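You operate a simulated robot arm through the tools that you are given. There is no shell and no other tool. Be economical: measure what you need, move in short steps, check, and stop when the job is done.

You run a simulated two-armed robot. Do the job below in one go: nothing can be reset, and whatever is moved stays where it is left.

TASK
Hold the brass ball valve on the top of the blue table steady with one hand and flip the red valve lever the other way with the other.
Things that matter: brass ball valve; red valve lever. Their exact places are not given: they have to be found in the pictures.

It is judged by the outcome, as a careful person would: the job done as asked, and still so three seconds after it is handed in. It fails if anything else is knocked over, pushed out of place, dropped, spilled or broken.

THE ROBOT
Two 7-joint arms with two-finger parallel grippers on one trunk, on a base that drives. Base frame: it is fixed to the floor where the robot stands at the start and does not move with it; the origin is under the middle of the robot, x ahead of it, y to its left, z up; the surface under the hand at the start is at about z = 85. Lengths are in cm, angles in rad, forces in N, time in s.
The left shoulder is at the start at [5.9, 17.4, 123.4], the right one opposite. With the tool pointing down near the work surface each hand reaches from about 10 to 68 cm from the robot's upright axis, wherever it stands, measured 20 degrees to its own side. Places, roughly: red valve lever [50, 0, 90]. Payload 3.6 kg a hand.
The tool frame of a hand sits at the grasp point between the pads (the TCP): z along the fingers, y along the line on which they close. The tips reach 3 cm beyond it. Largest opening 11 cm; finger width 2, thickness 1; the body of the gripper, 4.8 by 11.2 cm, starts 5.5 cm behind the TCP.
Orientation is that of the tool frame in the base frame, as a unit quaternion [x, y, z, w]. With the fingers straight down and closing along the base's y, the tool's x points along the base's -x, its y along +y and its z along -z.

THE INTERFACE
- The arms move only by the tool arm_command. It takes "left_motion", "right_motion" or both (then of equal length, played together; a hand with none holds still); each is a list of rows, each an object of numbers (a shift or turn left out is 0, a gripper value left out holds the last): "dx", "dy", "dz": the shift along the tool's x, y, z in cm; "rx", "ry", "rz": the turn, a rotation vector about the tool's x, y, z in degrees; "hand": the gripper command, from -1 (shut) to 1 (fully open), values between in proportion. In form: [{"dx": .., "dy": .., "dz": .., "rx": .., "ry": .., "rz": .., "hand": ..}, ...]. A call has 1 to 10 rows; each row shifts and turns the commanded pose from where the row before left it, along the tool's axes as they then stand. Each row takes 0.2 s and may step no farther than 5 cm and 0.15 rad from the row before; otherwise, or with a gripper value out of range, the whole call is refused. Where a pose cannot be reached the arm comes as near as it can. A force on the tool above 40 N (or 10 N above the force at the start of the call, whichever is more), or a blocked arm, ends the call early, and 0.2 s more pass. Each finger travels about 15.3 cm/s and halts on what it meets, pressing with about 37 N; the grip force reading is that of the motor and also rises with nothing between the fingers. The clock runs only during rows and for 0.2 s after the last one: add rows that do not move to give the fingers time. It gives the time, the measured TCP pose, the force on the tool (base axes), the opening and the grip force at its end, in the units of the frame above (readings bear some noise), with the torque about the TCP (base axes, N m) and any sound that the robot's microphone picked up.
- Cameras (640 x 400 px; columns grow to the right, rows downward): "scene" is now at [14.58, -0.54, 140.76]; the picture's right is [-0.00, -1.00, 0.00], its down [-0.52, 0.00, -0.85] and it looks along [0.85, -0.00, -0.52] (base axes); focal length 259 px, centre (320, 200). "left" rides on the left gripper at [7.3, -1.7, -10.3] in its tool frame; the picture's right is [0.23, 0.97, 0.00], its down [-0.76, 0.18, -0.62] and it looks along [-0.61, 0.14, 0.78] (tool axes); focal length 222 px, centre (320, 200). "right" rides on the right gripper at [7.3, 1.7, -10.3] in its tool frame; the picture's right is [-0.23, 0.97, 0.00], its down [-0.76, -0.18, -0.62] and it looks along [-0.61, -0.14, 0.78] (tool axes); focal length 222 px, centre (320, 200).
- camera(camera): a new picture of that camera. No time passes.
- slide_trunk(by): slides the trunk up (or, below 0, down) by that many cm; the arms and the scene camera ride with it, the base frame stays. It gives what a move gives, with no picture.
- drive_base(legs): drives the robot by 1 to 6 legs, each [ahead, left, turn to the left] in cm, cm and rad, along the robot's own axes; the way and the turn of a leg run together, so that a leg with both is an arc; at most 150 cm and 3.142 rad a leg. The arms and the cameras ride along, it lands a little off, and it stops where it bumps. It gives what a move gives.
- head_to(pan, tilt): turns the head with the scene camera to pan (to the left, within 1.501 rad either way) and tilt (down, from -0.506 to 1.204), counted from straight ahead of the robot. It gives what a move gives.
- pixel_to_xyz(camera, pixels): there is no depth. For up to 12 entries [column, row, z] of the newest picture of that camera ("zoom" is the newest enlarged one), the place [x, y] in the base frame at which the ray of that pixel passes the height z, good to about 0.3 cm, but the place of the scene camera against the robot may be out by one fixed shift of up to 1.2 cm in any direction. No time passes.
- zoom(camera, box): a new picture of the part [left, top, right, bottom] of that camera's present view, enlarged. No time passes.
- finish_job(): hands the job in; it is judged then, once.

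Keep the steps short. Do not move on a guess: measure, check each grasp and each placing, and mend mistakes. In all there are 80 turns and 62 pictures (those below and enlarged ones count). Leave the grippers open and the arms clear of the work at the hand-in unless told otherwise, and finish with a single line.

The tools are called after "Request:" by a JSON object that holds its "fn" and its "kwargs". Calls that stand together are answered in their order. arm_command: Moves the arms, as the interface text tells. Its arguments: {"type":"object","properties":{"left_motion":{"type":"array","items":{"type":"object","properties":{"dx":{"type":"number"},"dy":{"type":"number"},"dz":{"type":"number"},"rx":{"type":"number"},"ry":{"type":"number"},"rz":{"type":"number"},"hand":{"type":"number"}}}},"right_motion":{"type":"array","items":{"type":"object","properties":{"dx":{"type":"number"},"dy":{"type":"number"},"dz":{"type":"number"},"rx":{"type":"number"},"ry":{"type":"number"},"rz":{"type":"number"},"hand":{"type":"number"}}}}},"required":[]} The other tools are called the same way: slide_trunk (by) slides the trunk up or down; drive_base (legs) drives the base; head_to (pan, tilt) turns the head that bears the scene camera; camera (camera) takes a picture; pixel_to_xyz (camera, pixels) gives the place at which the rays of pixels pass given heights; zoom (camera, box) takes an enlarged picture of a part of a camera's view; finish_job () hands the job in.

At the start:

```text
time: 0.0
left_ee_pos: [46.17, 14.34, 117.45]
left_tcp_rot: [-0.002, 1.0, 0.0, 0.0]
left_wrist_force: [-0.1, 0.0, 0.3]
left_torque: [0.02, 0.01, 0.02]
left_opening: 11.03
left_gripper_force: 0.1
right_ee_pos: [38.93, -13.13, 127.26]
right_tcp_rot: [-0.001, 1.0, 0.0, -0.001]
right_wrist_force: [-0.6, -0.7, 0.0]
right_torque: [0.0, -0.02, -0.01]
right_opening: 10.99
right_gripper_force: 0.1
trunk travel left (down, up): [-35.0, 41.3]
robot x, y, heading: [-0.21, 0.41, 0.001]
head pan, tilt: [-0.002, 0.545]
```

scene: 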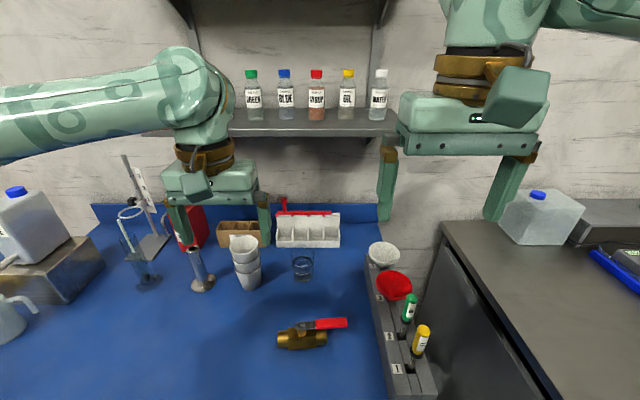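
right: 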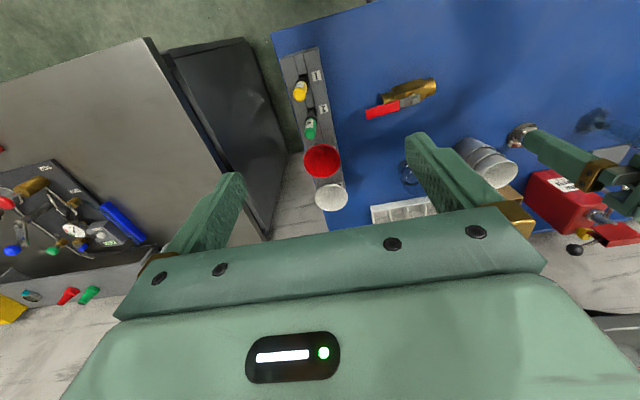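
left: 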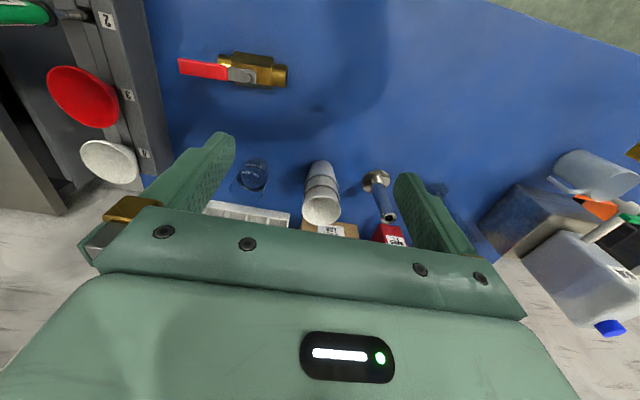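

I see the brass valve near scene (302,338), with its red lever pointing right to about (345,322). I'll zoom in and measure it.

Request:
{"fn": "zoom", "kwargs": {"camera": "scene", "box": [250, 290, 378, 370]}}

Request:
{"fn": "zoom", "kwargs": {"camera": "left", "box": [160, 30, 320, 130]}}

Request:
{"fn": "pixel_to_xyz", "kwargs": {"camera": "left", "pixels": [[287, 76, 87], [220, 72, 87], [242, 75, 90], [180, 67, 90], [226, 72, 90]]}}

Request:
{"fn": "pixel_to_xyz", "kwargs": {"camera": "scene", "pixels": [[279, 341, 87], [326, 338, 87], [303, 328, 90], [347, 323, 90]]}}

```text
5.00 times, centred on (314, 330) of scene
```

zoom: 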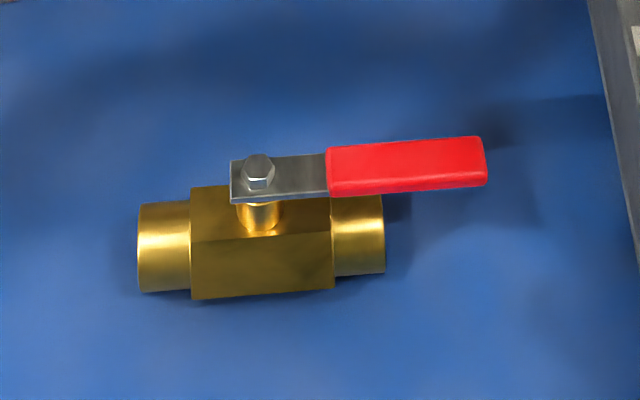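

```text
4.00 times, centred on (240, 80) of left
```

zoom: 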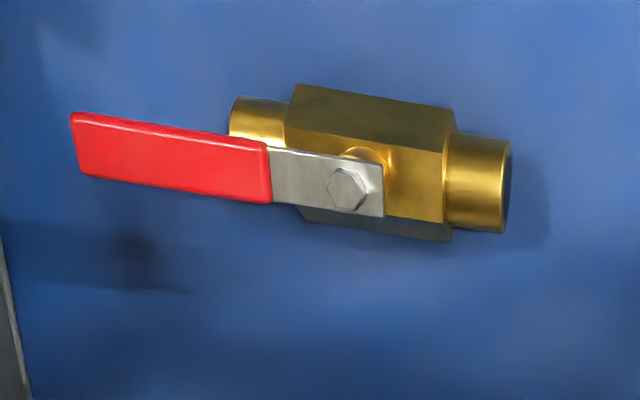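

```text
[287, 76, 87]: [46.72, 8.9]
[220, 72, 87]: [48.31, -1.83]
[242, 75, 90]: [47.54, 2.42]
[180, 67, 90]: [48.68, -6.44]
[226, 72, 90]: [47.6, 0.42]
```

```text
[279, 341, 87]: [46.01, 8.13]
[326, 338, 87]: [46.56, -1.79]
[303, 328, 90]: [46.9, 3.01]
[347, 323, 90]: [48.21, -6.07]
```

The lever lies along the pipe, with its red end toward −y. I'll zoom the right-hand camera for a second view, so I can triangulate heights.

Request:
{"fn": "zoom", "kwargs": {"camera": "right", "box": [340, 50, 468, 130]}}

Request:
{"fn": "pixel_to_xyz", "kwargs": {"camera": "left", "pixels": [[246.75, 77, 88], [246.75, 77, 90], [246.75, 77, 92], [178, 66, 88], [178, 66, 90], [178, 66, 92], [286.5, 76, 85], [286.5, 76, 87], [286.5, 76, 89], [221, 60, 87], [217, 64, 87]]}}

Request:
{"fn": "pixel_to_xyz", "kwargs": {"camera": "scene", "pixels": [[301.6, 324.4, 88], [301.6, 324.4, 90], [301.6, 324.4, 92], [347, 322.5, 88], [347, 322.5, 90], [347, 322.5, 92]]}}

```text
5.00 times, centred on (404, 90) of right
```

zoom: 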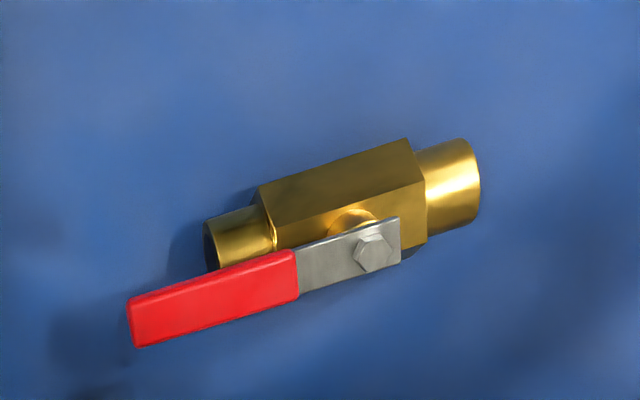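

```text
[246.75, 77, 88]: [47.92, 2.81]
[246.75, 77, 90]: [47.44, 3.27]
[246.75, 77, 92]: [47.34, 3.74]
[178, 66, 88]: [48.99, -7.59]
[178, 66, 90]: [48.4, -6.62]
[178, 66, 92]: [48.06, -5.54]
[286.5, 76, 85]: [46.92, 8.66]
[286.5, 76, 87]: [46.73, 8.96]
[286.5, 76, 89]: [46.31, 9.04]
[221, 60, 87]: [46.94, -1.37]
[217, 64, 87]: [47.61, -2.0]
```

```text
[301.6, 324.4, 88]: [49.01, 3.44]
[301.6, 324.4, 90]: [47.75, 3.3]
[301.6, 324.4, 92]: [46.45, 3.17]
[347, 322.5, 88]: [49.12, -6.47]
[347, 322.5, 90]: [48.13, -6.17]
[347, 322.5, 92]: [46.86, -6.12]
```

Now I'll get the right camera's rays for the bolt (414.6,100), the lever tip (366.4,114) and the body ends.

Request:
{"fn": "pixel_to_xyz", "kwargs": {"camera": "right", "pixels": [[414.6, 100, 88], [414.6, 100, 90], [414.6, 100, 92], [366.4, 114, 88], [366.4, 114, 90], [366.4, 114, 92], [435.5, 86.5, 87], [435.5, 86.5, 89], [381.5, 99, 87], [393, 92, 89]]}}

```text
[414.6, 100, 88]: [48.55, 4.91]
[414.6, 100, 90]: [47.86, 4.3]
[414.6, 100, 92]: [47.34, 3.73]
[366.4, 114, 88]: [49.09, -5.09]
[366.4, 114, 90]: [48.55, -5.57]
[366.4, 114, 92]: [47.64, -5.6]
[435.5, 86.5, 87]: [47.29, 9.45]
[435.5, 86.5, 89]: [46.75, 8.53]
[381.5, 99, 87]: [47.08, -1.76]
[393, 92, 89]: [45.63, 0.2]
```

The bolt is at about (47.3, 3.7, 92) and the lever tip at about (47.9, −5.6, 92). The body axis lies roughly along y, from y≈−1.8 to 8.9, with the table at z≈85. The left hand will grip the +y stub, closing along x and leaning away. First I'll turn the left hand in the air.

Request:
{"fn": "arm_command", "kwargs": {"left_motion": [{"rz": 8.4}, {"rz": 8.4}, {"rz": 8.4}, {"rz": 8.4}, {"rz": 8.4}, {"rz": 8.4}, {"rz": 8.4}, {"rz": 8.4}, {"rz": 8.4}, {"rz": 8.4}]}}

Request:
{"fn": "arm_command", "kwargs": {"left_motion": [{"rz": 4}, {"ry": -8.3}, {"ry": -8.3}, {"ry": -8.4}, {}]}}

Request:
{"fn": "camera", "kwargs": {"camera": "scene"}}

```text
time: 2.2
left_ee_pos: [46.25, 14.29, 117.76]
left_tcp_rot: [0.67, 0.742, 0.0, 0.0]
left_wrist_force: [0.7, -1.2, 0.8]
left_torque: [-0.02, -0.01, -0.01]
left_opening: 10.99
left_gripper_force: 0.1
right_ee_pos: [38.97, -13.3, 127.34]
right_tcp_rot: [0.001, 1.0, 0.001, -0.002]
right_wrist_force: [-0.1, -0.1, 0.2]
right_torque: [0.01, -0.03, -0.03]
right_opening: 11.02
right_gripper_force: 0.0
trunk travel left (down, up): [-35.0, 41.3]
robot x, y, heading: [0.07, -0.21, 0.001]
head pan, tilt: [-0.002, 0.545]
```

```text
time: 3.4
left_ee_pos: [46.18, 14.27, 117.54]
left_tcp_rot: [0.679, 0.702, -0.151, 0.156]
left_wrist_force: [-0.1, 0.3, 0.1]
left_torque: [0.01, 0.01, 0.01]
left_opening: 11.0
left_gripper_force: 0.0
right_ee_pos: [38.93, -13.28, 127.26]
right_tcp_rot: [0.0, 1.0, -0.001, -0.002]
right_wrist_force: [-0.1, -1.4, 0.2]
right_torque: [0.04, -0.02, 0.01]
right_opening: 10.99
right_gripper_force: 0.1
trunk travel left (down, up): [-35.0, 41.3]
robot x, y, heading: [0.02, 0.1, -0.005]
head pan, tilt: [-0.002, 0.545]
```

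```text
55 pictures are left
```

scene: 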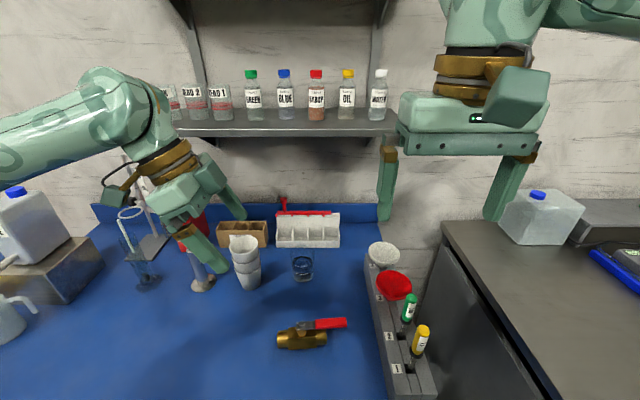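

The left hand is turned about 88° and leaning 25° as planned. I'll lower it to a point 10 cm back from the grip.

Request:
{"fn": "arm_command", "kwargs": {"left_motion": [{"dx": 1.38, "dy": 0.16, "dz": 3.75}, {"dx": 1.38, "dy": 0.16, "dz": 3.75}, {"dx": 1.38, "dy": 0.16, "dz": 3.75}, {"dx": 1.38, "dy": 0.16, "dz": 3.75}, {"dx": 1.38, "dy": 0.16, "dz": 3.75}, {}]}}

Request:
{"fn": "camera", "kwargs": {"camera": "left"}}

Request:
{"fn": "camera", "kwargs": {"camera": "scene"}}

```text
time: 4.8
left_ee_pos: [47.08, 12.62, 97.69]
left_tcp_rot: [0.678, 0.703, -0.15, 0.156]
left_wrist_force: [-0.1, 0.5, 0.1]
left_torque: [-0.01, 0.01, 0.01]
left_opening: 10.98
left_gripper_force: 0.1
right_ee_pos: [39.03, -13.33, 127.29]
right_tcp_rot: [0.0, 1.0, 0.001, 0.0]
right_wrist_force: [-0.7, -1.1, -0.1]
right_torque: [0.0, 0.0, -0.01]
right_opening: 11.0
right_gripper_force: 0.0
trunk travel left (down, up): [-35.0, 41.3]
robot x, y, heading: [0.0, -0.22, 0.003]
head pan, tilt: [-0.002, 0.545]
```

```text
54 pictures are left
```

left: 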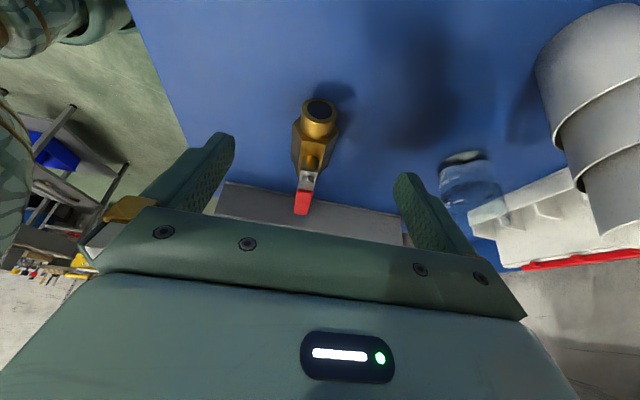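

```text
53 pictures are left
```

scene: 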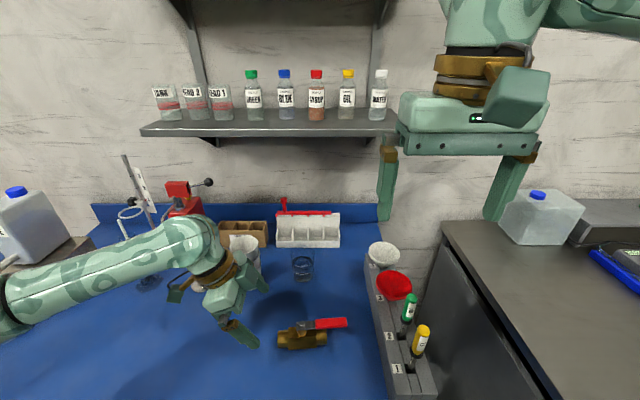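

The stub's end face is at left (319,110), and the valve lies nicely between the fingers. I'll measure the end face, the hex shoulder and the lever from this closer view.

Request:
{"fn": "zoom", "kwargs": {"camera": "left", "box": [240, 80, 400, 180]}}

Request:
{"fn": "pixel_to_xyz", "kwargs": {"camera": "left", "pixels": [[319, 110, 87], [301, 121, 87], [336, 121, 87], [301, 137, 87], [335, 137, 87], [311, 178, 92], [302, 214, 92]]}}

```text
4.00 times, centred on (320, 130) of left
```

zoom: 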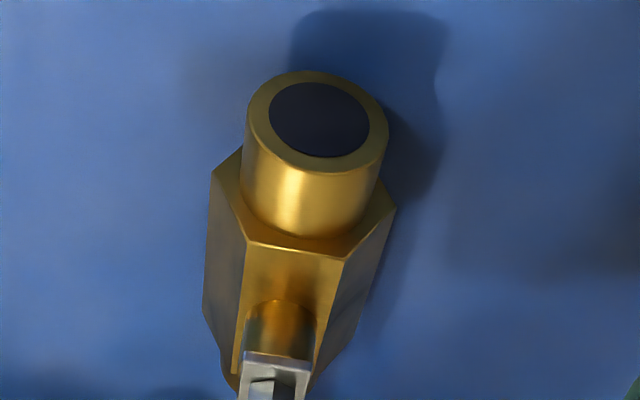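

```text
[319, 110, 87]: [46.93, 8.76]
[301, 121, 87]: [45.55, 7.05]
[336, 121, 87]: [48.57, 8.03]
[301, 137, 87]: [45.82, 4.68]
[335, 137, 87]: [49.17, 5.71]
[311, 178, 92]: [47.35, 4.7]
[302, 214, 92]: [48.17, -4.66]
```

The end face is centred at (46.9, 8.8) and the stub is about 3.3 cm thick. I'll advance 10 cm along the fingers with a small yaw trim, leaving the hand open.

Request:
{"fn": "arm_command", "kwargs": {"left_motion": [{"dz": 2.5, "rz": -2.5}, {"dz": 2.5}, {"dz": 2.5}, {"dz": 1.5}, {"dz": 1.0}, {}]}}

Request:
{"fn": "camera", "kwargs": {"camera": "left"}}

Request:
{"fn": "zoom", "kwargs": {"camera": "scene", "box": [200, 280, 360, 380]}}

```text
time: 6.2
left_ee_pos: [47.25, 8.56, 88.48]
left_tcp_rot: [0.662, 0.717, -0.155, 0.152]
left_wrist_force: [0.1, 0.0, -0.4]
left_torque: [-0.02, -0.01, 0.03]
left_opening: 11.0
left_gripper_force: 0.0
right_ee_pos: [38.86, -13.2, 127.31]
right_tcp_rot: [0.001, 1.0, -0.001, -0.001]
right_wrist_force: [0.2, -0.3, 0.1]
right_torque: [-0.02, 0.0, 0.0]
right_opening: 11.01
right_gripper_force: 0.1
trunk travel left (down, up): [-35.0, 41.3]
robot x, y, heading: [0.01, 0.27, 0.003]
head pan, tilt: [-0.002, 0.545]
```

```text
51 pictures are left
```

left: 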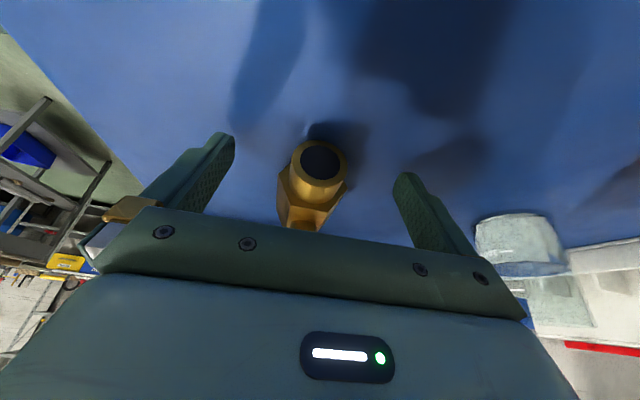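

```text
4.00 times, centred on (280, 330) of scene
```

zoom: 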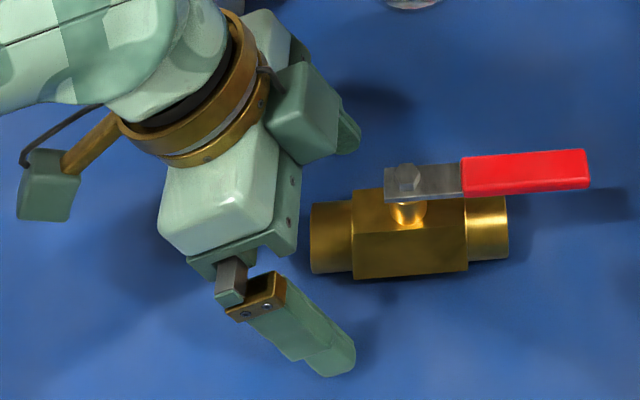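

The fingers straddle the stub. I'll shift 0.25 cm in −x to centre it, then close the left hand.

Request:
{"fn": "arm_command", "kwargs": {"left_motion": [{"dy": -0.25, "hand": 1}, {"hand": 0}, {"hand": -0.3}, {"hand": -1}, {"hand": -1}, {"hand": -1}]}}

Request:
{"fn": "zoom", "kwargs": {"camera": "scene", "box": [200, 280, 360, 380]}}

Request:
{"fn": "camera", "kwargs": {"camera": "left"}}

```text
time: 7.6
left_ee_pos: [46.92, 8.43, 88.58]
left_tcp_rot: [0.663, 0.717, -0.154, 0.152]
left_wrist_force: [-2.1, 0.4, -0.6]
left_torque: [-0.09, -0.01, -0.01]
left_opening: 4.75
left_gripper_force: 37.1
right_ee_pos: [38.95, -13.16, 127.42]
right_tcp_rot: [0.0, 1.0, 0.0, -0.001]
right_wrist_force: [0.2, -0.3, -0.4]
right_torque: [0.01, 0.0, 0.01]
right_opening: 10.99
right_gripper_force: 0.0
trunk travel left (down, up): [-35.0, 41.3]
robot x, y, heading: [0.25, -0.06, 0.002]
head pan, tilt: [-0.002, 0.545]
```

```text
4.00 times, centred on (280, 330) of scene
```

zoom: 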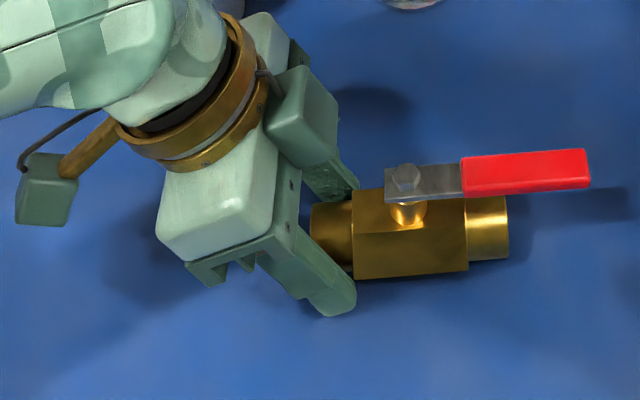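

```text
48 pictures are left
```

left: 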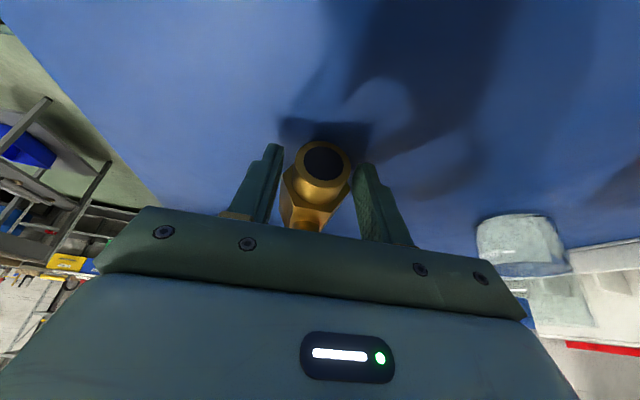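

The grip reads 4.75 cm, so only the fingertips are biting on the hex edge. To hold better I'll reopen, move 1.5 cm further along −y onto the hex and close again. The lean keeps the fingers well clear of the lever.

Request:
{"fn": "arm_command", "kwargs": {"left_motion": [{"hand": 0.2}, {"hand": 0.2}, {"dx": -0.68, "dz": 0.32}, {"dx": -0.68, "dz": 0.32}, {"hand": 0.2}, {"hand": -1}, {"hand": -1}, {"hand": -1}, {"hand": -1}]}}

Request:
{"fn": "zoom", "kwargs": {"camera": "scene", "box": [200, 280, 360, 380]}}

```text
time: 9.6
left_ee_pos: [47.03, 6.86, 88.62]
left_tcp_rot: [0.663, 0.717, -0.155, 0.152]
left_wrist_force: [1.4, 0.0, -0.4]
left_torque: [-0.07, 0.0, 0.06]
left_opening: 4.8
left_gripper_force: 36.5
right_ee_pos: [39.02, -13.19, 127.28]
right_tcp_rot: [0.0, 1.0, 0.0, -0.001]
right_wrist_force: [-0.4, -0.1, -0.6]
right_torque: [0.0, -0.02, 0.02]
right_opening: 11.0
right_gripper_force: 0.0
trunk travel left (down, up): [-35.0, 41.3]
robot x, y, heading: [0.18, -0.26, -0.003]
head pan, tilt: [-0.002, 0.545]
```

```text
4.00 times, centred on (280, 330) of scene
```

zoom: 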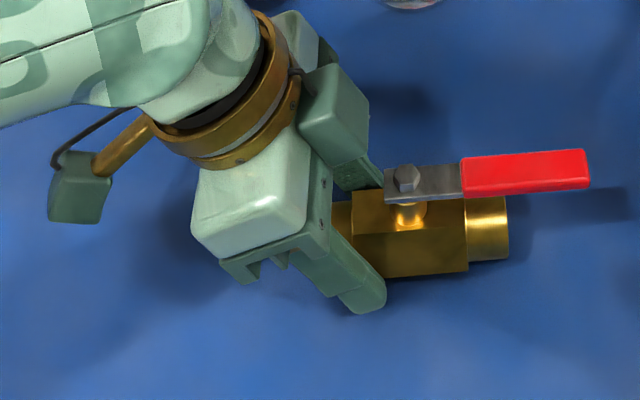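

The valve body is firmly held at 36.5 N. Now I'll turn the right hand so its fingers close across the lever.

Request:
{"fn": "arm_command", "kwargs": {"right_motion": [{"rz": -8.5}, {"rz": -8.5}, {"rz": -8.5}, {"rz": -8.5}, {"rz": -8.5}, {"rz": -8.5}, {"rz": -8.5}, {"rz": -8.5}, {"rz": -8.5}, {"rz": -8.5}]}}

Request:
{"fn": "arm_command", "kwargs": {"right_motion": [{"rz": -8.5}, {"ry": -5}, {"ry": -5}, {}]}}

Request:
{"fn": "camera", "kwargs": {"camera": "right"}}

Request:
{"fn": "camera", "kwargs": {"camera": "scene"}}

```text
time: 11.8
left_ee_pos: [46.97, 6.97, 88.77]
left_tcp_rot: [0.663, 0.717, -0.154, 0.152]
left_wrist_force: [-1.9, 0.7, 2.4]
left_torque: [-0.23, 0.06, -0.15]
left_opening: 4.77
left_gripper_force: 37.5
right_ee_pos: [38.06, -13.81, 126.3]
right_tcp_rot: [-0.22, 0.975, 0.015, 0.008]
right_wrist_force: [0.5, -0.1, 0.9]
right_torque: [-0.01, -0.01, 0.01]
right_opening: 11.02
right_gripper_force: 0.1
right hand out of reach, approached as far as the arm can: row 3, 4, 5, 6, 7, 8, 9, 10
trunk travel left (down, up): [-35.0, 41.3]
robot x, y, heading: [-0.05, -0.07, 0.003]
head pan, tilt: [-0.002, 0.545]
```

```text
time: 12.8
left_ee_pos: [47.04, 7.02, 88.62]
left_tcp_rot: [0.662, 0.717, -0.154, 0.152]
left_wrist_force: [-1.6, 0.2, -1.0]
left_torque: [-0.01, 0.13, -0.08]
left_opening: 4.75
left_gripper_force: 36.6
right_ee_pos: [38.07, -13.77, 126.21]
right_tcp_rot: [-0.217, 0.971, 0.035, 0.095]
right_wrist_force: [0.5, -0.3, -0.2]
right_torque: [-0.02, -0.03, -0.02]
right_opening: 10.99
right_gripper_force: 0.1
right hand out of reach, approached as far as the arm can: row 1
trunk travel left (down, up): [-35.0, 41.3]
robot x, y, heading: [-0.39, 0.17, 0.001]
head pan, tilt: [-0.002, 0.545]
```

```text
46 pictures are left
```

right: 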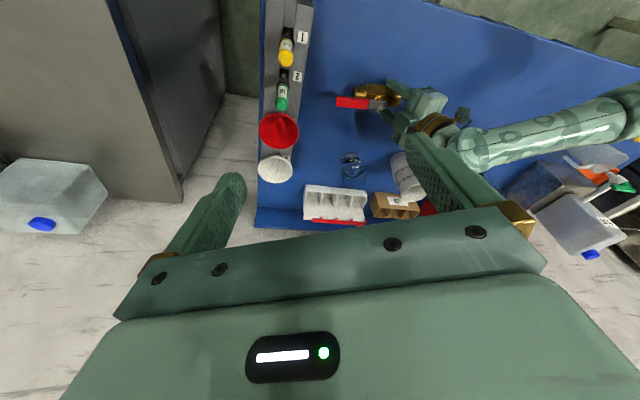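

```text
45 pictures are left
```

scene: 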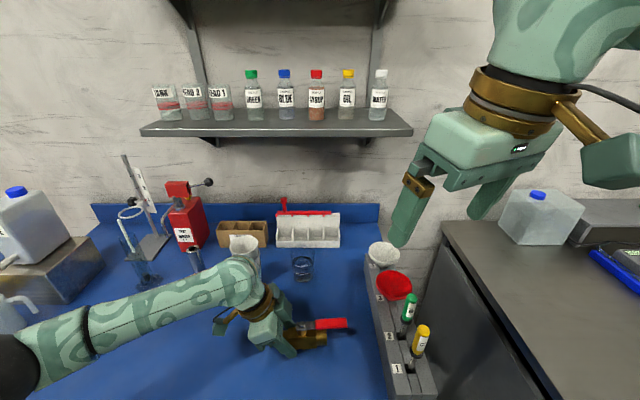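

The right wrist stalls at about 25° of yaw up here, so I'll move lower and nearer the lever, staying above z 105, and try the turn again there.

Request:
{"fn": "arm_command", "kwargs": {"right_motion": [{"dx": -1.37, "dy": 0.45, "dz": 3.9}, {"dx": -1.37, "dy": 0.45, "dz": 3.9}, {"dx": -1.37, "dy": 0.45, "dz": 3.9}, {"dx": -1.37, "dy": 0.45, "dz": 3.9}, {"dx": -1.37, "dy": 0.45, "dz": 3.9}, {"dx": -1.37, "dy": 0.45, "dz": 3.9}]}}

Request:
{"fn": "arm_command", "kwargs": {"right_motion": [{"rz": -8.5}, {"rz": -8.5}, {"rz": -8.5}, {"rz": -8.5}, {}]}}

```text
time: 14.2
left_ee_pos: [47.15, 7.1, 88.67]
left_tcp_rot: [0.662, 0.718, -0.154, 0.153]
left_wrist_force: [1.0, 1.2, -0.2]
left_torque: [0.15, 0.03, -0.02]
left_opening: 4.79
left_gripper_force: 36.8
right_ee_pos: [48.16, -5.4, 104.9]
right_tcp_rot: [-0.217, 0.971, 0.034, 0.093]
right_wrist_force: [0.2, -0.2, 0.4]
right_torque: [0.01, 0.0, 0.0]
right_opening: 10.97
right_gripper_force: 0.1
trunk travel left (down, up): [-35.0, 41.3]
robot x, y, heading: [-0.23, -0.36, -0.0]
head pan, tilt: [-0.002, 0.545]
```

```text
time: 15.4
left_ee_pos: [47.08, 6.8, 88.52]
left_tcp_rot: [0.662, 0.717, -0.154, 0.152]
left_wrist_force: [-1.1, -0.9, 1.1]
left_torque: [0.18, 0.07, 0.03]
left_opening: 4.73
left_gripper_force: 36.8
right_ee_pos: [47.94, -5.34, 104.86]
right_tcp_rot: [-0.426, 0.899, 0.014, 0.099]
right_wrist_force: [0.7, 0.9, 0.7]
right_torque: [0.01, 0.0, 0.0]
right_opening: 11.01
right_gripper_force: 0.1
right hand out of reach, approached as far as the arm can: row 4
trunk travel left (down, up): [-35.0, 41.3]
robot x, y, heading: [-0.18, 0.03, 0.002]
head pan, tilt: [-0.002, 0.545]
```

It turned to about 51° before the limit, which will do for straddling the lever with a wide opening. I'll look before going down.

Request:
{"fn": "camera", "kwargs": {"camera": "right"}}

Request:
{"fn": "camera", "kwargs": {"camera": "scene"}}

```text
44 pictures are left
```

right: 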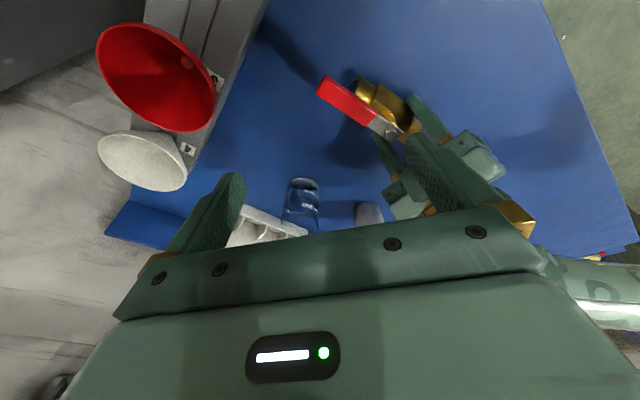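

```text
43 pictures are left
```

scene: 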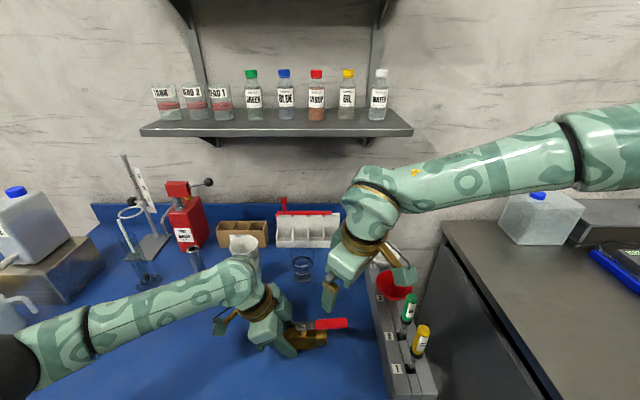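

I'll check the lever in this right view: its end is near (323,86) and its root near (385,125). I'm also checking the red funnel for clearance.

Request:
{"fn": "pixel_to_xyz", "kwargs": {"camera": "right", "pixels": [[324, 86, 92], [378, 119, 92], [390, 130, 92], [330, 76, 92], [318, 95, 92], [215, 115, 95], [195, 40, 95], [150, 130, 95]]}}

Request:
{"fn": "pixel_to_xyz", "kwargs": {"camera": "scene", "pixels": [[377, 288, 92], [411, 288, 92], [394, 298, 92], [409, 296, 92], [422, 328, 92], [347, 323, 92]]}}

```text
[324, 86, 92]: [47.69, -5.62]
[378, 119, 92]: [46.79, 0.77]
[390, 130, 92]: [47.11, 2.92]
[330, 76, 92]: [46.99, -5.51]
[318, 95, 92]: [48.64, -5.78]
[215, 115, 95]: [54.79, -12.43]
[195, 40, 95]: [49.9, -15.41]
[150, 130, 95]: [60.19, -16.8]
```

```text
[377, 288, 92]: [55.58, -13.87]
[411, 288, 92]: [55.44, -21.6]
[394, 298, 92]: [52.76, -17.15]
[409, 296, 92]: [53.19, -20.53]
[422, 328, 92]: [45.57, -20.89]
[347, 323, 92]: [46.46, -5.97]
```

The lever runs from (47.1, 3.3) to (47.7, −5.6) and is about 1.7 cm wide; the funnels sit at y < −13, well clear. I'll lower the right hand to just above the lever, set the opening to about 6 cm, and try a bit more yaw.

Request:
{"fn": "arm_command", "kwargs": {"right_motion": [{"dx": 0.37, "dy": 0.46, "dz": 2.92, "hand": 0.1}, {"dx": 0.37, "dy": 0.46, "dz": 2.92}, {"dx": 0.37, "dy": 0.46, "dz": 2.92}, {"rz": -5}, {"rz": -5}, {}]}}

Request:
{"fn": "camera", "kwargs": {"camera": "right"}}

Request:
{"fn": "zoom", "kwargs": {"camera": "scene", "box": [240, 260, 400, 360]}}

```text
time: 16.8
left_ee_pos: [47.09, 6.88, 88.57]
left_tcp_rot: [0.662, 0.717, -0.154, 0.153]
left_wrist_force: [0.5, 0.4, 0.6]
left_torque: [-0.08, 0.03, -0.05]
left_opening: 4.79
left_gripper_force: 37.1
right_ee_pos: [47.9, -4.42, 96.0]
right_tcp_rot: [-0.503, 0.858, 0.005, 0.1]
right_wrist_force: [0.2, -0.7, 0.1]
right_torque: [0.02, 0.03, -0.05]
right_opening: 6.06
right_gripper_force: 0.0
trunk travel left (down, up): [-35.0, 41.3]
robot x, y, heading: [0.1, -0.1, 0.001]
head pan, tilt: [-0.002, 0.545]
```

```text
42 pictures are left
```

right: 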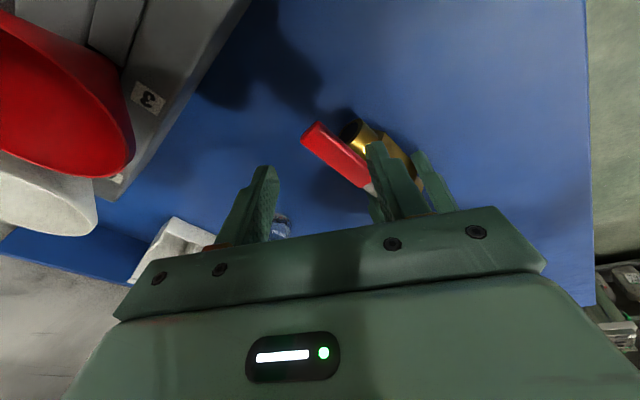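

```text
4.00 times, centred on (320, 310) of scene
```

zoom: 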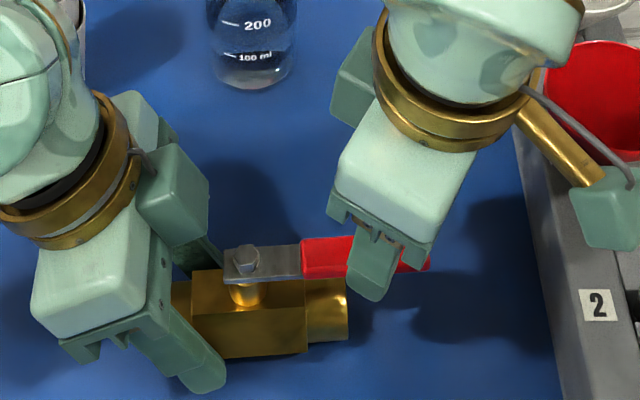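

The yaw is now about 61° with no complaint. I'll keep turning here.

Request:
{"fn": "arm_command", "kwargs": {"right_motion": [{"rz": -6}, {"rz": -6}, {"rz": -6}, {"rz": -6}, {"rz": -6}, {}]}}

Request:
{"fn": "camera", "kwargs": {"camera": "right"}}

Request:
{"fn": "zoom", "kwargs": {"camera": "scene", "box": [240, 260, 400, 360]}}

```text
time: 18.2
left_ee_pos: [47.2, 6.86, 88.7]
left_tcp_rot: [0.662, 0.717, -0.154, 0.153]
left_wrist_force: [0.3, -0.4, -0.2]
left_torque: [0.06, 0.04, 0.0]
left_opening: 4.77
left_gripper_force: 36.9
right_ee_pos: [47.42, -5.18, 96.55]
right_tcp_rot: [-0.522, 0.847, 0.001, 0.106]
right_wrist_force: [0.6, 0.5, -0.7]
right_torque: [-0.01, 0.01, 0.02]
right_opening: 6.05
right_gripper_force: 0.1
right hand out of reach, approached as far as the arm can: row 1, 2, 3, 4, 5
trunk travel left (down, up): [-35.0, 41.3]
robot x, y, heading: [-0.09, 0.02, -0.004]
head pan, tilt: [-0.002, 0.545]
```

```text
40 pictures are left
```

right: 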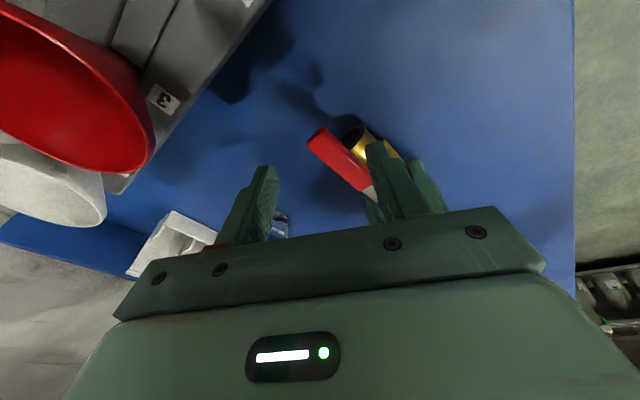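

```text
4.00 times, centred on (320, 310) of scene
```

zoom: 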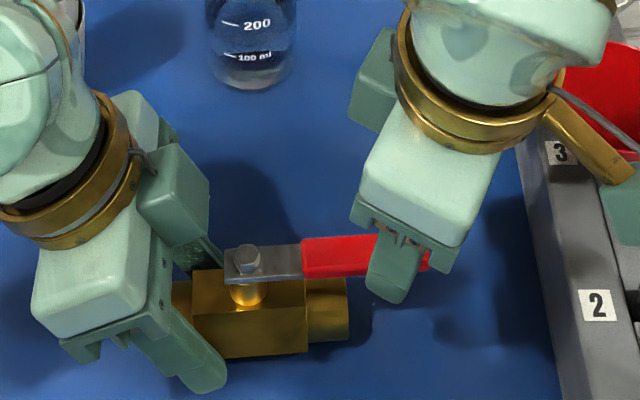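

About 63° is the limit; the 31° mismatch with the lever still leaves about 4 cm of clear gap across it. I'll lower astride the red grip, to a TCP height of about 92.3.

Request:
{"fn": "arm_command", "kwargs": {"right_motion": [{"dx": 0.15, "dy": 0.2, "dz": 1.4, "rz": 2}, {"dx": 0.15, "dy": 0.2, "dz": 1.4}, {"dz": 1.4}, {}]}}

Request:
{"fn": "camera", "kwargs": {"camera": "right"}}

Request:
{"fn": "zoom", "kwargs": {"camera": "scene", "box": [240, 260, 400, 360]}}

```text
time: 19.2
left_ee_pos: [47.14, 6.96, 88.57]
left_tcp_rot: [0.662, 0.717, -0.154, 0.152]
left_wrist_force: [1.3, -2.0, -0.1]
left_torque: [-0.05, -0.04, -0.01]
left_opening: 4.77
left_gripper_force: 37.0
right_ee_pos: [47.67, -4.78, 92.18]
right_tcp_rot: [-0.508, 0.855, 0.003, 0.105]
right_wrist_force: [0.0, 0.5, -0.1]
right_torque: [-0.01, 0.01, -0.02]
right_opening: 6.05
right_gripper_force: 0.1
trunk travel left (down, up): [-35.0, 41.3]
robot x, y, heading: [-0.13, 0.01, 0.002]
head pan, tilt: [-0.002, 0.545]
```

```text
38 pictures are left
```

right: 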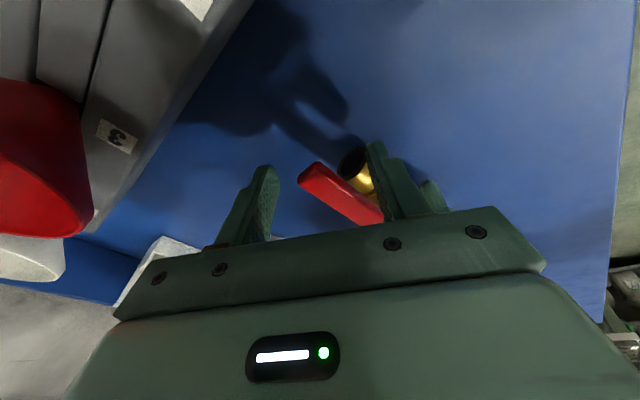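

```text
4.00 times, centred on (320, 310) of scene
```

zoom: 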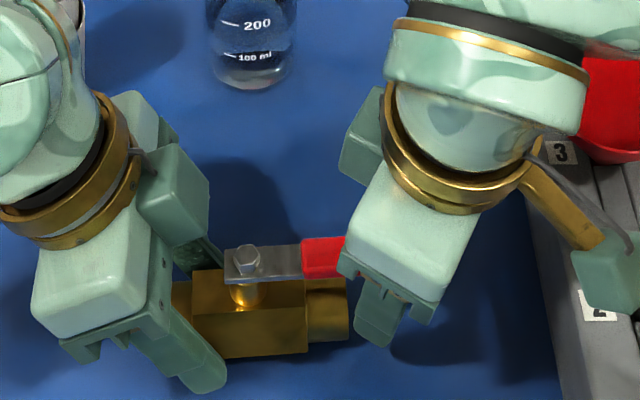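

The red lever is between the fingers. I'll test the toward-robot direction (−x) gently, moving 3 cm while watching forces.

Request:
{"fn": "arm_command", "kwargs": {"right_motion": [{"dx": 0.35, "dy": 0.65, "dz": -0.13}, {"dx": 0.35, "dy": 0.65, "dz": -0.13}, {"dx": 0.35, "dy": 0.65, "dz": -0.13}, {"dx": 0.35, "dy": 0.65, "dz": -0.13}, {}]}}

Request:
{"fn": "camera", "kwargs": {"camera": "right"}}

Request:
{"fn": "zoom", "kwargs": {"camera": "scene", "box": [240, 260, 400, 360]}}

```text
time: 20.4
left_ee_pos: [47.09, 6.95, 88.58]
left_tcp_rot: [0.663, 0.717, -0.154, 0.153]
left_wrist_force: [-3.1, 3.7, 2.3]
left_torque: [-0.26, -0.09, -0.47]
left_opening: 4.74
left_gripper_force: 37.2
right_ee_pos: [44.75, -4.78, 92.23]
right_tcp_rot: [-0.507, 0.856, 0.003, 0.104]
right_wrist_force: [4.8, -5.0, 0.9]
right_torque: [-0.05, -0.05, -0.12]
right_opening: 6.35
right_gripper_force: 3.5
trunk travel left (down, up): [-35.0, 41.3]
robot x, y, heading: [0.08, -0.18, -0.001]
head pan, tilt: [-0.002, 0.545]
```

```text
36 pictures are left
```

right: 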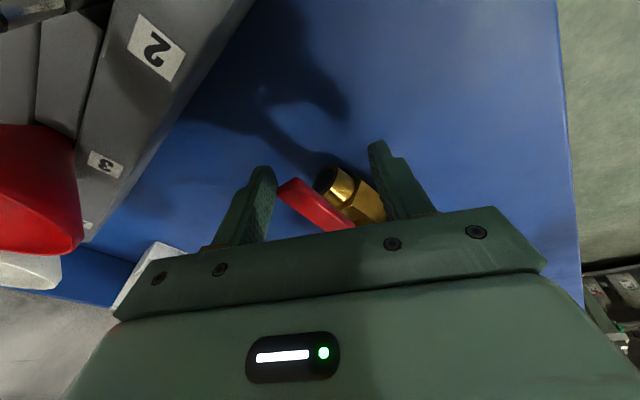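

```text
4.00 times, centred on (320, 310) of scene
```

zoom: 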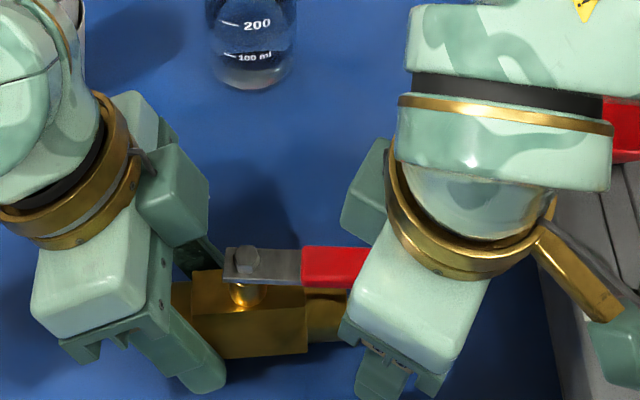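

There's contact: about 5 N on the far finger, and the lever hasn't visibly turned yet. I'll push 1 cm more.

Request:
{"fn": "arm_command", "kwargs": {"right_motion": [{"dx": 0.23, "dy": 0.43, "dz": -0.09}, {"dx": 0.23, "dy": 0.43, "dz": -0.09}, {}]}}

Request:
{"fn": "zoom", "kwargs": {"camera": "scene", "box": [240, 260, 400, 360]}}

```text
time: 21.2
left_ee_pos: [47.18, 6.89, 88.65]
left_tcp_rot: [0.662, 0.717, -0.153, 0.152]
left_wrist_force: [-3.5, 3.0, 2.8]
left_torque: [0.03, -0.06, -0.43]
left_opening: 4.73
left_gripper_force: 36.8
right_ee_pos: [43.49, -4.73, 92.54]
right_tcp_rot: [-0.507, 0.855, 0.002, 0.104]
right_wrist_force: [3.1, -4.2, -0.9]
right_torque: [-0.03, -0.03, -0.05]
right_opening: 6.28
right_gripper_force: 2.5
trunk travel left (down, up): [-35.0, 41.3]
robot x, y, heading: [0.13, -0.13, -0.002]
head pan, tilt: [-0.002, 0.545]
```

```text
4.00 times, centred on (320, 310) of scene
```

zoom: 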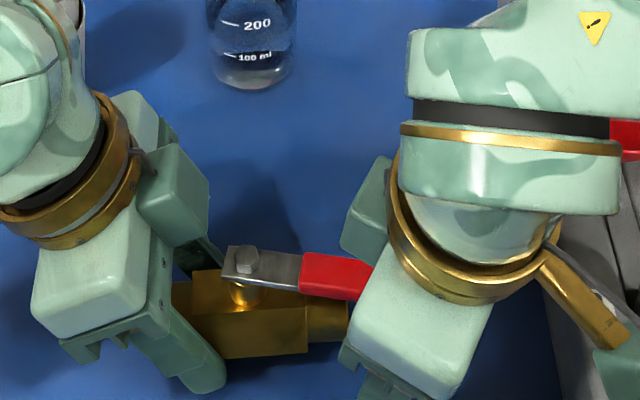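

The lever is turning at a steady force of about 5 N and the body is still, so this is the right way. The finger is riding near the lever's tip, so I'll shift inward while continuing the push.

Request:
{"fn": "arm_command", "kwargs": {"right_motion": [{"dx": -0.4, "dy": 0.69, "dz": 0.06}, {"dx": -0.4, "dy": 0.69, "dz": 0.06}, {"dx": -0.4, "dy": 0.69, "dz": 0.06}, {"dy": 0.69, "dz": 0.06}, {}]}}

Request:
{"fn": "camera", "kwargs": {"camera": "right"}}

Request:
{"fn": "zoom", "kwargs": {"camera": "scene", "box": [240, 260, 400, 360]}}

```text
time: 22.4
left_ee_pos: [47.14, 6.87, 88.65]
left_tcp_rot: [0.662, 0.718, -0.154, 0.153]
left_wrist_force: [-2.0, 2.5, 2.0]
left_torque: [0.17, -0.01, -0.34]
left_opening: 4.77
left_gripper_force: 37.1
right_ee_pos: [41.81, -2.25, 91.94]
right_tcp_rot: [-0.508, 0.855, 0.003, 0.105]
right_wrist_force: [2.0, -1.1, -0.8]
right_torque: [0.0, 0.01, 0.02]
right_opening: 6.18
right_gripper_force: 0.9
trunk travel left (down, up): [-35.0, 41.3]
robot x, y, heading: [0.1, 0.28, -0.0]
head pan, tilt: [-0.002, 0.545]
```

```text
33 pictures are left
```

right: 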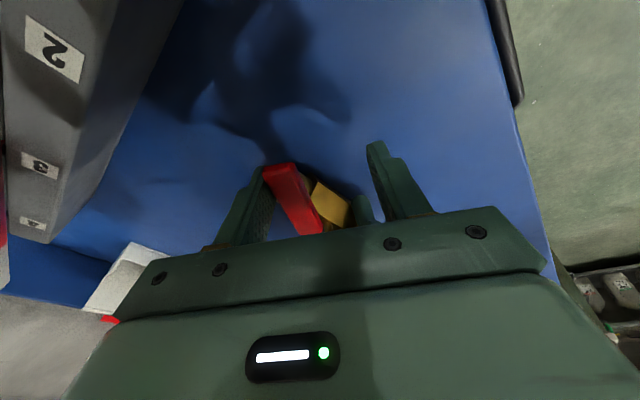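

```text
4.00 times, centred on (320, 310) of scene
```

zoom: 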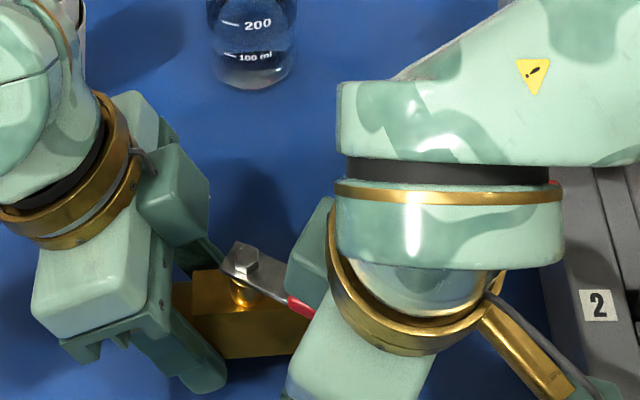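

It's working; the lever is now about aligned with the hand. Next I'll narrow the opening and follow the arc, turning and moving together in stages.

Request:
{"fn": "arm_command", "kwargs": {"right_motion": [{"dy": 0.1, "rx": 1.1, "ry": -0.8, "rz": 5.9, "hand": -0.2}, {"dy": 0.1, "rx": 1.1, "ry": -0.8, "rz": 5.9, "hand": -0.4}, {"dy": 0.82, "dz": -0.1, "rx": 1.1, "ry": -0.8, "rz": 5.9}, {"dy": 0.82, "dz": -0.1, "rx": 1.1, "ry": -0.8, "rz": 5.9}, {}]}}

Request:
{"fn": "camera", "kwargs": {"camera": "right"}}

Request:
{"fn": "camera", "kwargs": {"camera": "scene"}}

```text
time: 23.6
left_ee_pos: [47.09, 6.93, 88.63]
left_tcp_rot: [0.663, 0.717, -0.154, 0.153]
left_wrist_force: [-3.0, 2.2, 1.7]
left_torque: [0.09, 0.04, -0.36]
left_opening: 4.79
left_gripper_force: 37.0
right_ee_pos: [40.54, -1.22, 91.99]
right_tcp_rot: [-0.317, 0.937, 0.006, 0.145]
right_wrist_force: [2.0, -2.1, 0.3]
right_torque: [-0.01, 0.01, 0.07]
right_opening: 3.47
right_gripper_force: 1.3
trunk travel left (down, up): [-35.0, 41.3]
robot x, y, heading: [0.04, -0.06, -0.002]
head pan, tilt: [-0.002, 0.545]
```

```text
31 pictures are left
```

right: 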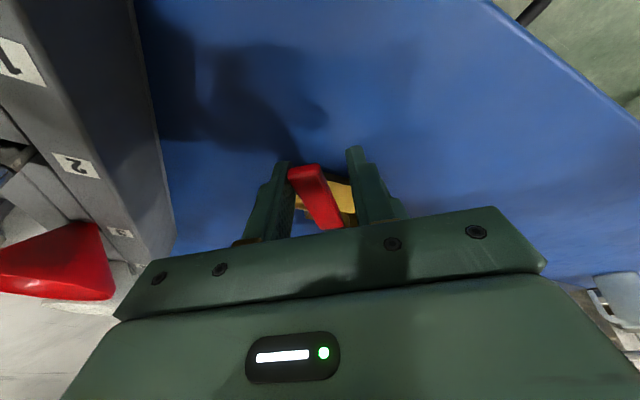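

```text
30 pictures are left
```

scene: 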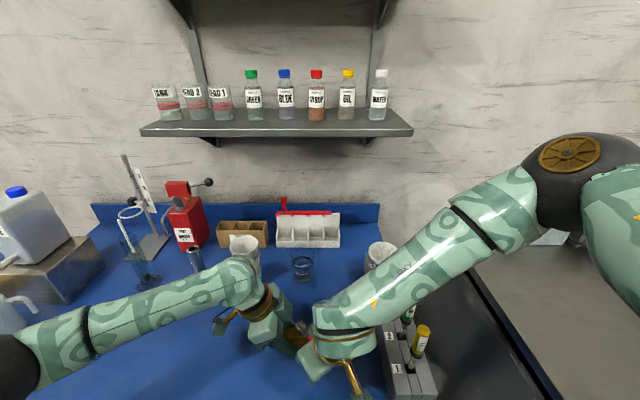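

The lever is at roughly 221° and heading for about 184°. I'll continue the arc.

Request:
{"fn": "arm_command", "kwargs": {"right_motion": [{"dy": 0.85, "dz": -0.08, "rx": 1.65, "ry": 0.3, "rz": 5.75}, {"dy": 0.85, "dz": -0.08, "rx": 1.65, "ry": 0.3, "rz": 5.75}, {"dy": 0.85, "dz": -0.08, "rx": 1.65, "ry": 0.3, "rz": 5.75}, {"dy": 0.85, "dz": -0.08, "rx": 1.65, "ry": 0.3, "rz": 5.75}, {}]}}

Request:
{"fn": "camera", "kwargs": {"camera": "right"}}

Request:
{"fn": "zoom", "kwargs": {"camera": "scene", "box": [200, 260, 400, 385]}}

```text
time: 24.8
left_ee_pos: [47.09, 6.99, 88.62]
left_tcp_rot: [0.663, 0.717, -0.154, 0.153]
left_wrist_force: [-1.5, 2.1, 0.5]
left_torque: [0.07, 0.08, -0.28]
left_opening: 4.75
left_gripper_force: 37.2
right_ee_pos: [38.78, 1.8, 91.97]
right_tcp_rot: [-0.114, 0.982, -0.023, 0.149]
right_wrist_force: [0.9, -2.7, -0.7]
right_torque: [-0.04, 0.05, 0.0]
right_opening: 3.47
right_gripper_force: 1.8
trunk travel left (down, up): [-35.0, 41.3]
robot x, y, heading: [-0.1, 0.35, -0.002]
head pan, tilt: [-0.002, 0.545]
```

```text
29 pictures are left
```

right: 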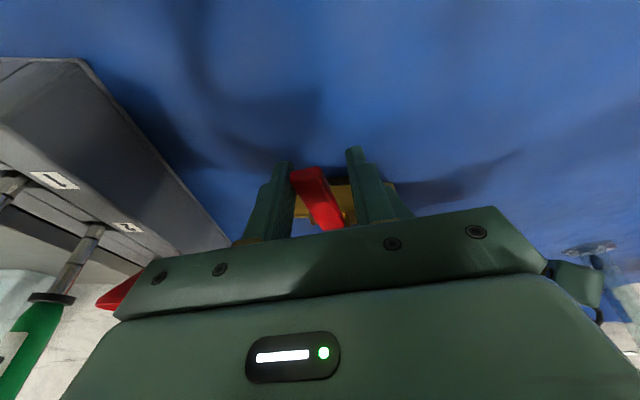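

```text
3.20 times, centred on (300, 322) of scene
```

zoom: 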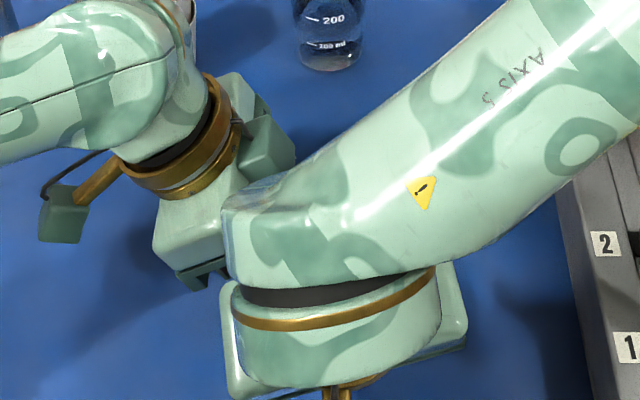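

The lever is at about 197° and there's still clearance between the hands (right hand x<41, left hand x>41.4). I'll continue in smaller steps to the stop.

Request:
{"fn": "arm_command", "kwargs": {"right_motion": [{"dy": 0.7, "dz": -0.06, "rx": 1.1, "ry": 0.2, "rz": 3.8}, {"dy": 0.7, "dz": -0.06, "rx": 1.1, "ry": 0.2, "rz": 3.8}, {"dy": 0.6, "dz": -0.06}, {}]}}

Request:
{"fn": "camera", "kwargs": {"camera": "right"}}

Request:
{"fn": "camera", "kwargs": {"camera": "left"}}

```text
time: 25.8
left_ee_pos: [47.12, 6.9, 88.68]
left_tcp_rot: [0.663, 0.717, -0.154, 0.152]
left_wrist_force: [-0.9, 4.6, 0.5]
left_torque: [-0.03, 0.12, -0.31]
left_opening: 4.78
left_gripper_force: 37.5
right_ee_pos: [38.47, 3.8, 92.08]
right_tcp_rot: [-0.047, 0.987, -0.032, 0.148]
right_wrist_force: [0.0, -2.8, -1.4]
right_torque: [-0.01, 0.02, -0.05]
right_opening: 3.5
right_gripper_force: 2.3
trunk travel left (down, up): [-35.0, 41.3]
robot x, y, heading: [0.1, 0.19, -0.002]
head pan, tilt: [-0.002, 0.545]
```

```text
27 pictures are left
```

right: 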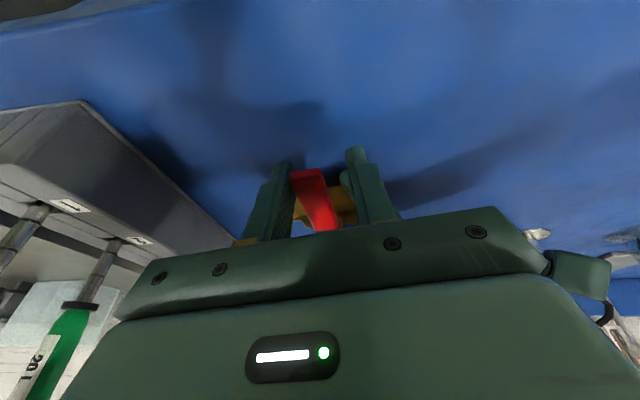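

```text
26 pictures are left
```

left: 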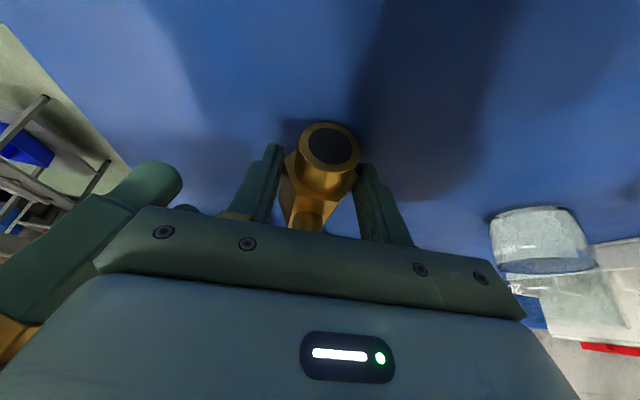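

The force is still low, so the stop hasn't been reached. The lever is at about 184°. I'll creep on until the force climbs.

Request:
{"fn": "arm_command", "kwargs": {"right_motion": [{"dy": 0.4, "dz": -0.02}, {"dy": 0.4, "dz": -0.02}, {}]}}

Request:
{"fn": "camera", "kwargs": {"camera": "right"}}

```text
time: 26.6
left_ee_pos: [47.17, 6.94, 88.61]
left_tcp_rot: [0.662, 0.717, -0.153, 0.153]
left_wrist_force: [1.0, 12.9, 2.6]
left_torque: [-0.36, -0.03, -0.93]
left_opening: 4.79
left_gripper_force: 36.8
right_ee_pos: [38.38, 4.58, 92.02]
right_tcp_rot: [-0.047, 0.987, -0.033, 0.149]
right_wrist_force: [-1.4, -13.7, -0.2]
right_torque: [-0.05, 0.17, -0.19]
right_opening: 3.98
right_gripper_force: 7.1
trunk travel left (down, up): [-35.0, 41.3]
robot x, y, heading: [-0.04, 0.19, -0.001]
head pan, tilt: [-0.002, 0.545]
```

```text
25 pictures are left
```

right: 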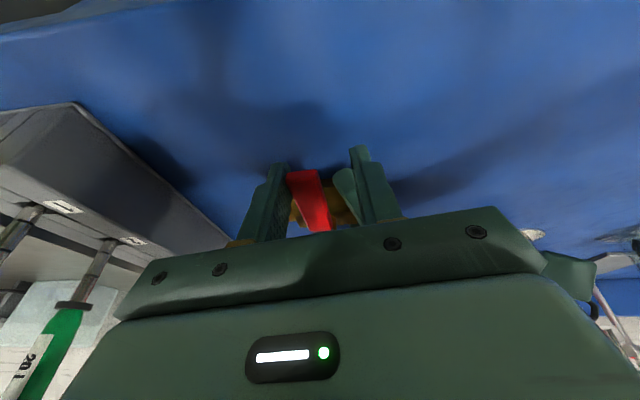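

The force jumped to 13.7 N with the lever at about 180–184°, so it's at the closed stop. I'll ease off 0.8 cm so the lever is free, then lift straight up.

Request:
{"fn": "arm_command", "kwargs": {"right_motion": [{"dy": -0.4}, {"dy": -0.4, "hand": -0.2}, {}, {"dx": -0.45, "dy": -0.12, "dz": -1.43}, {"dx": -0.45, "dy": -0.12, "dz": -1.43}, {"dx": -0.9, "dy": -0.25, "dz": -2.85}, {"dx": -0.9, "dy": -0.25, "dz": -2.85}]}}

Request:
{"fn": "camera", "kwargs": {"camera": "right"}}

```text
time: 28.2
left_ee_pos: [47.14, 6.99, 88.76]
left_tcp_rot: [0.662, 0.717, -0.154, 0.152]
left_wrist_force: [-2.0, -0.2, 0.6]
left_torque: [0.15, 0.08, -0.01]
left_opening: 4.78
left_gripper_force: 37.2
right_ee_pos: [38.44, 3.66, 101.18]
right_tcp_rot: [-0.047, 0.987, -0.032, 0.148]
right_wrist_force: [-0.4, 0.9, 0.1]
right_torque: [-0.04, 0.01, 0.0]
right_opening: 4.4
right_gripper_force: 0.1
trunk travel left (down, up): [-35.0, 41.3]
robot x, y, heading: [0.19, 0.13, 0.001]
head pan, tilt: [-0.002, 0.545]
```

```text
24 pictures are left
```

right: 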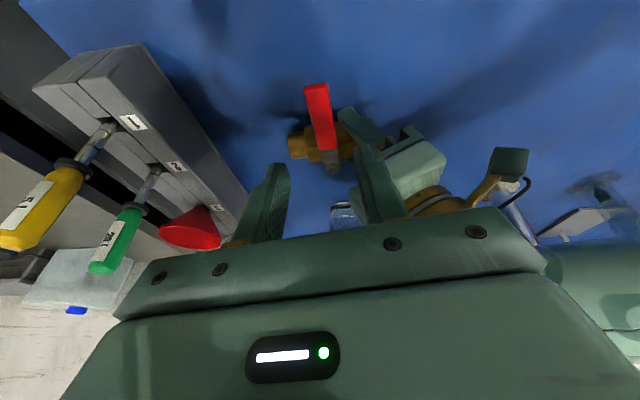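

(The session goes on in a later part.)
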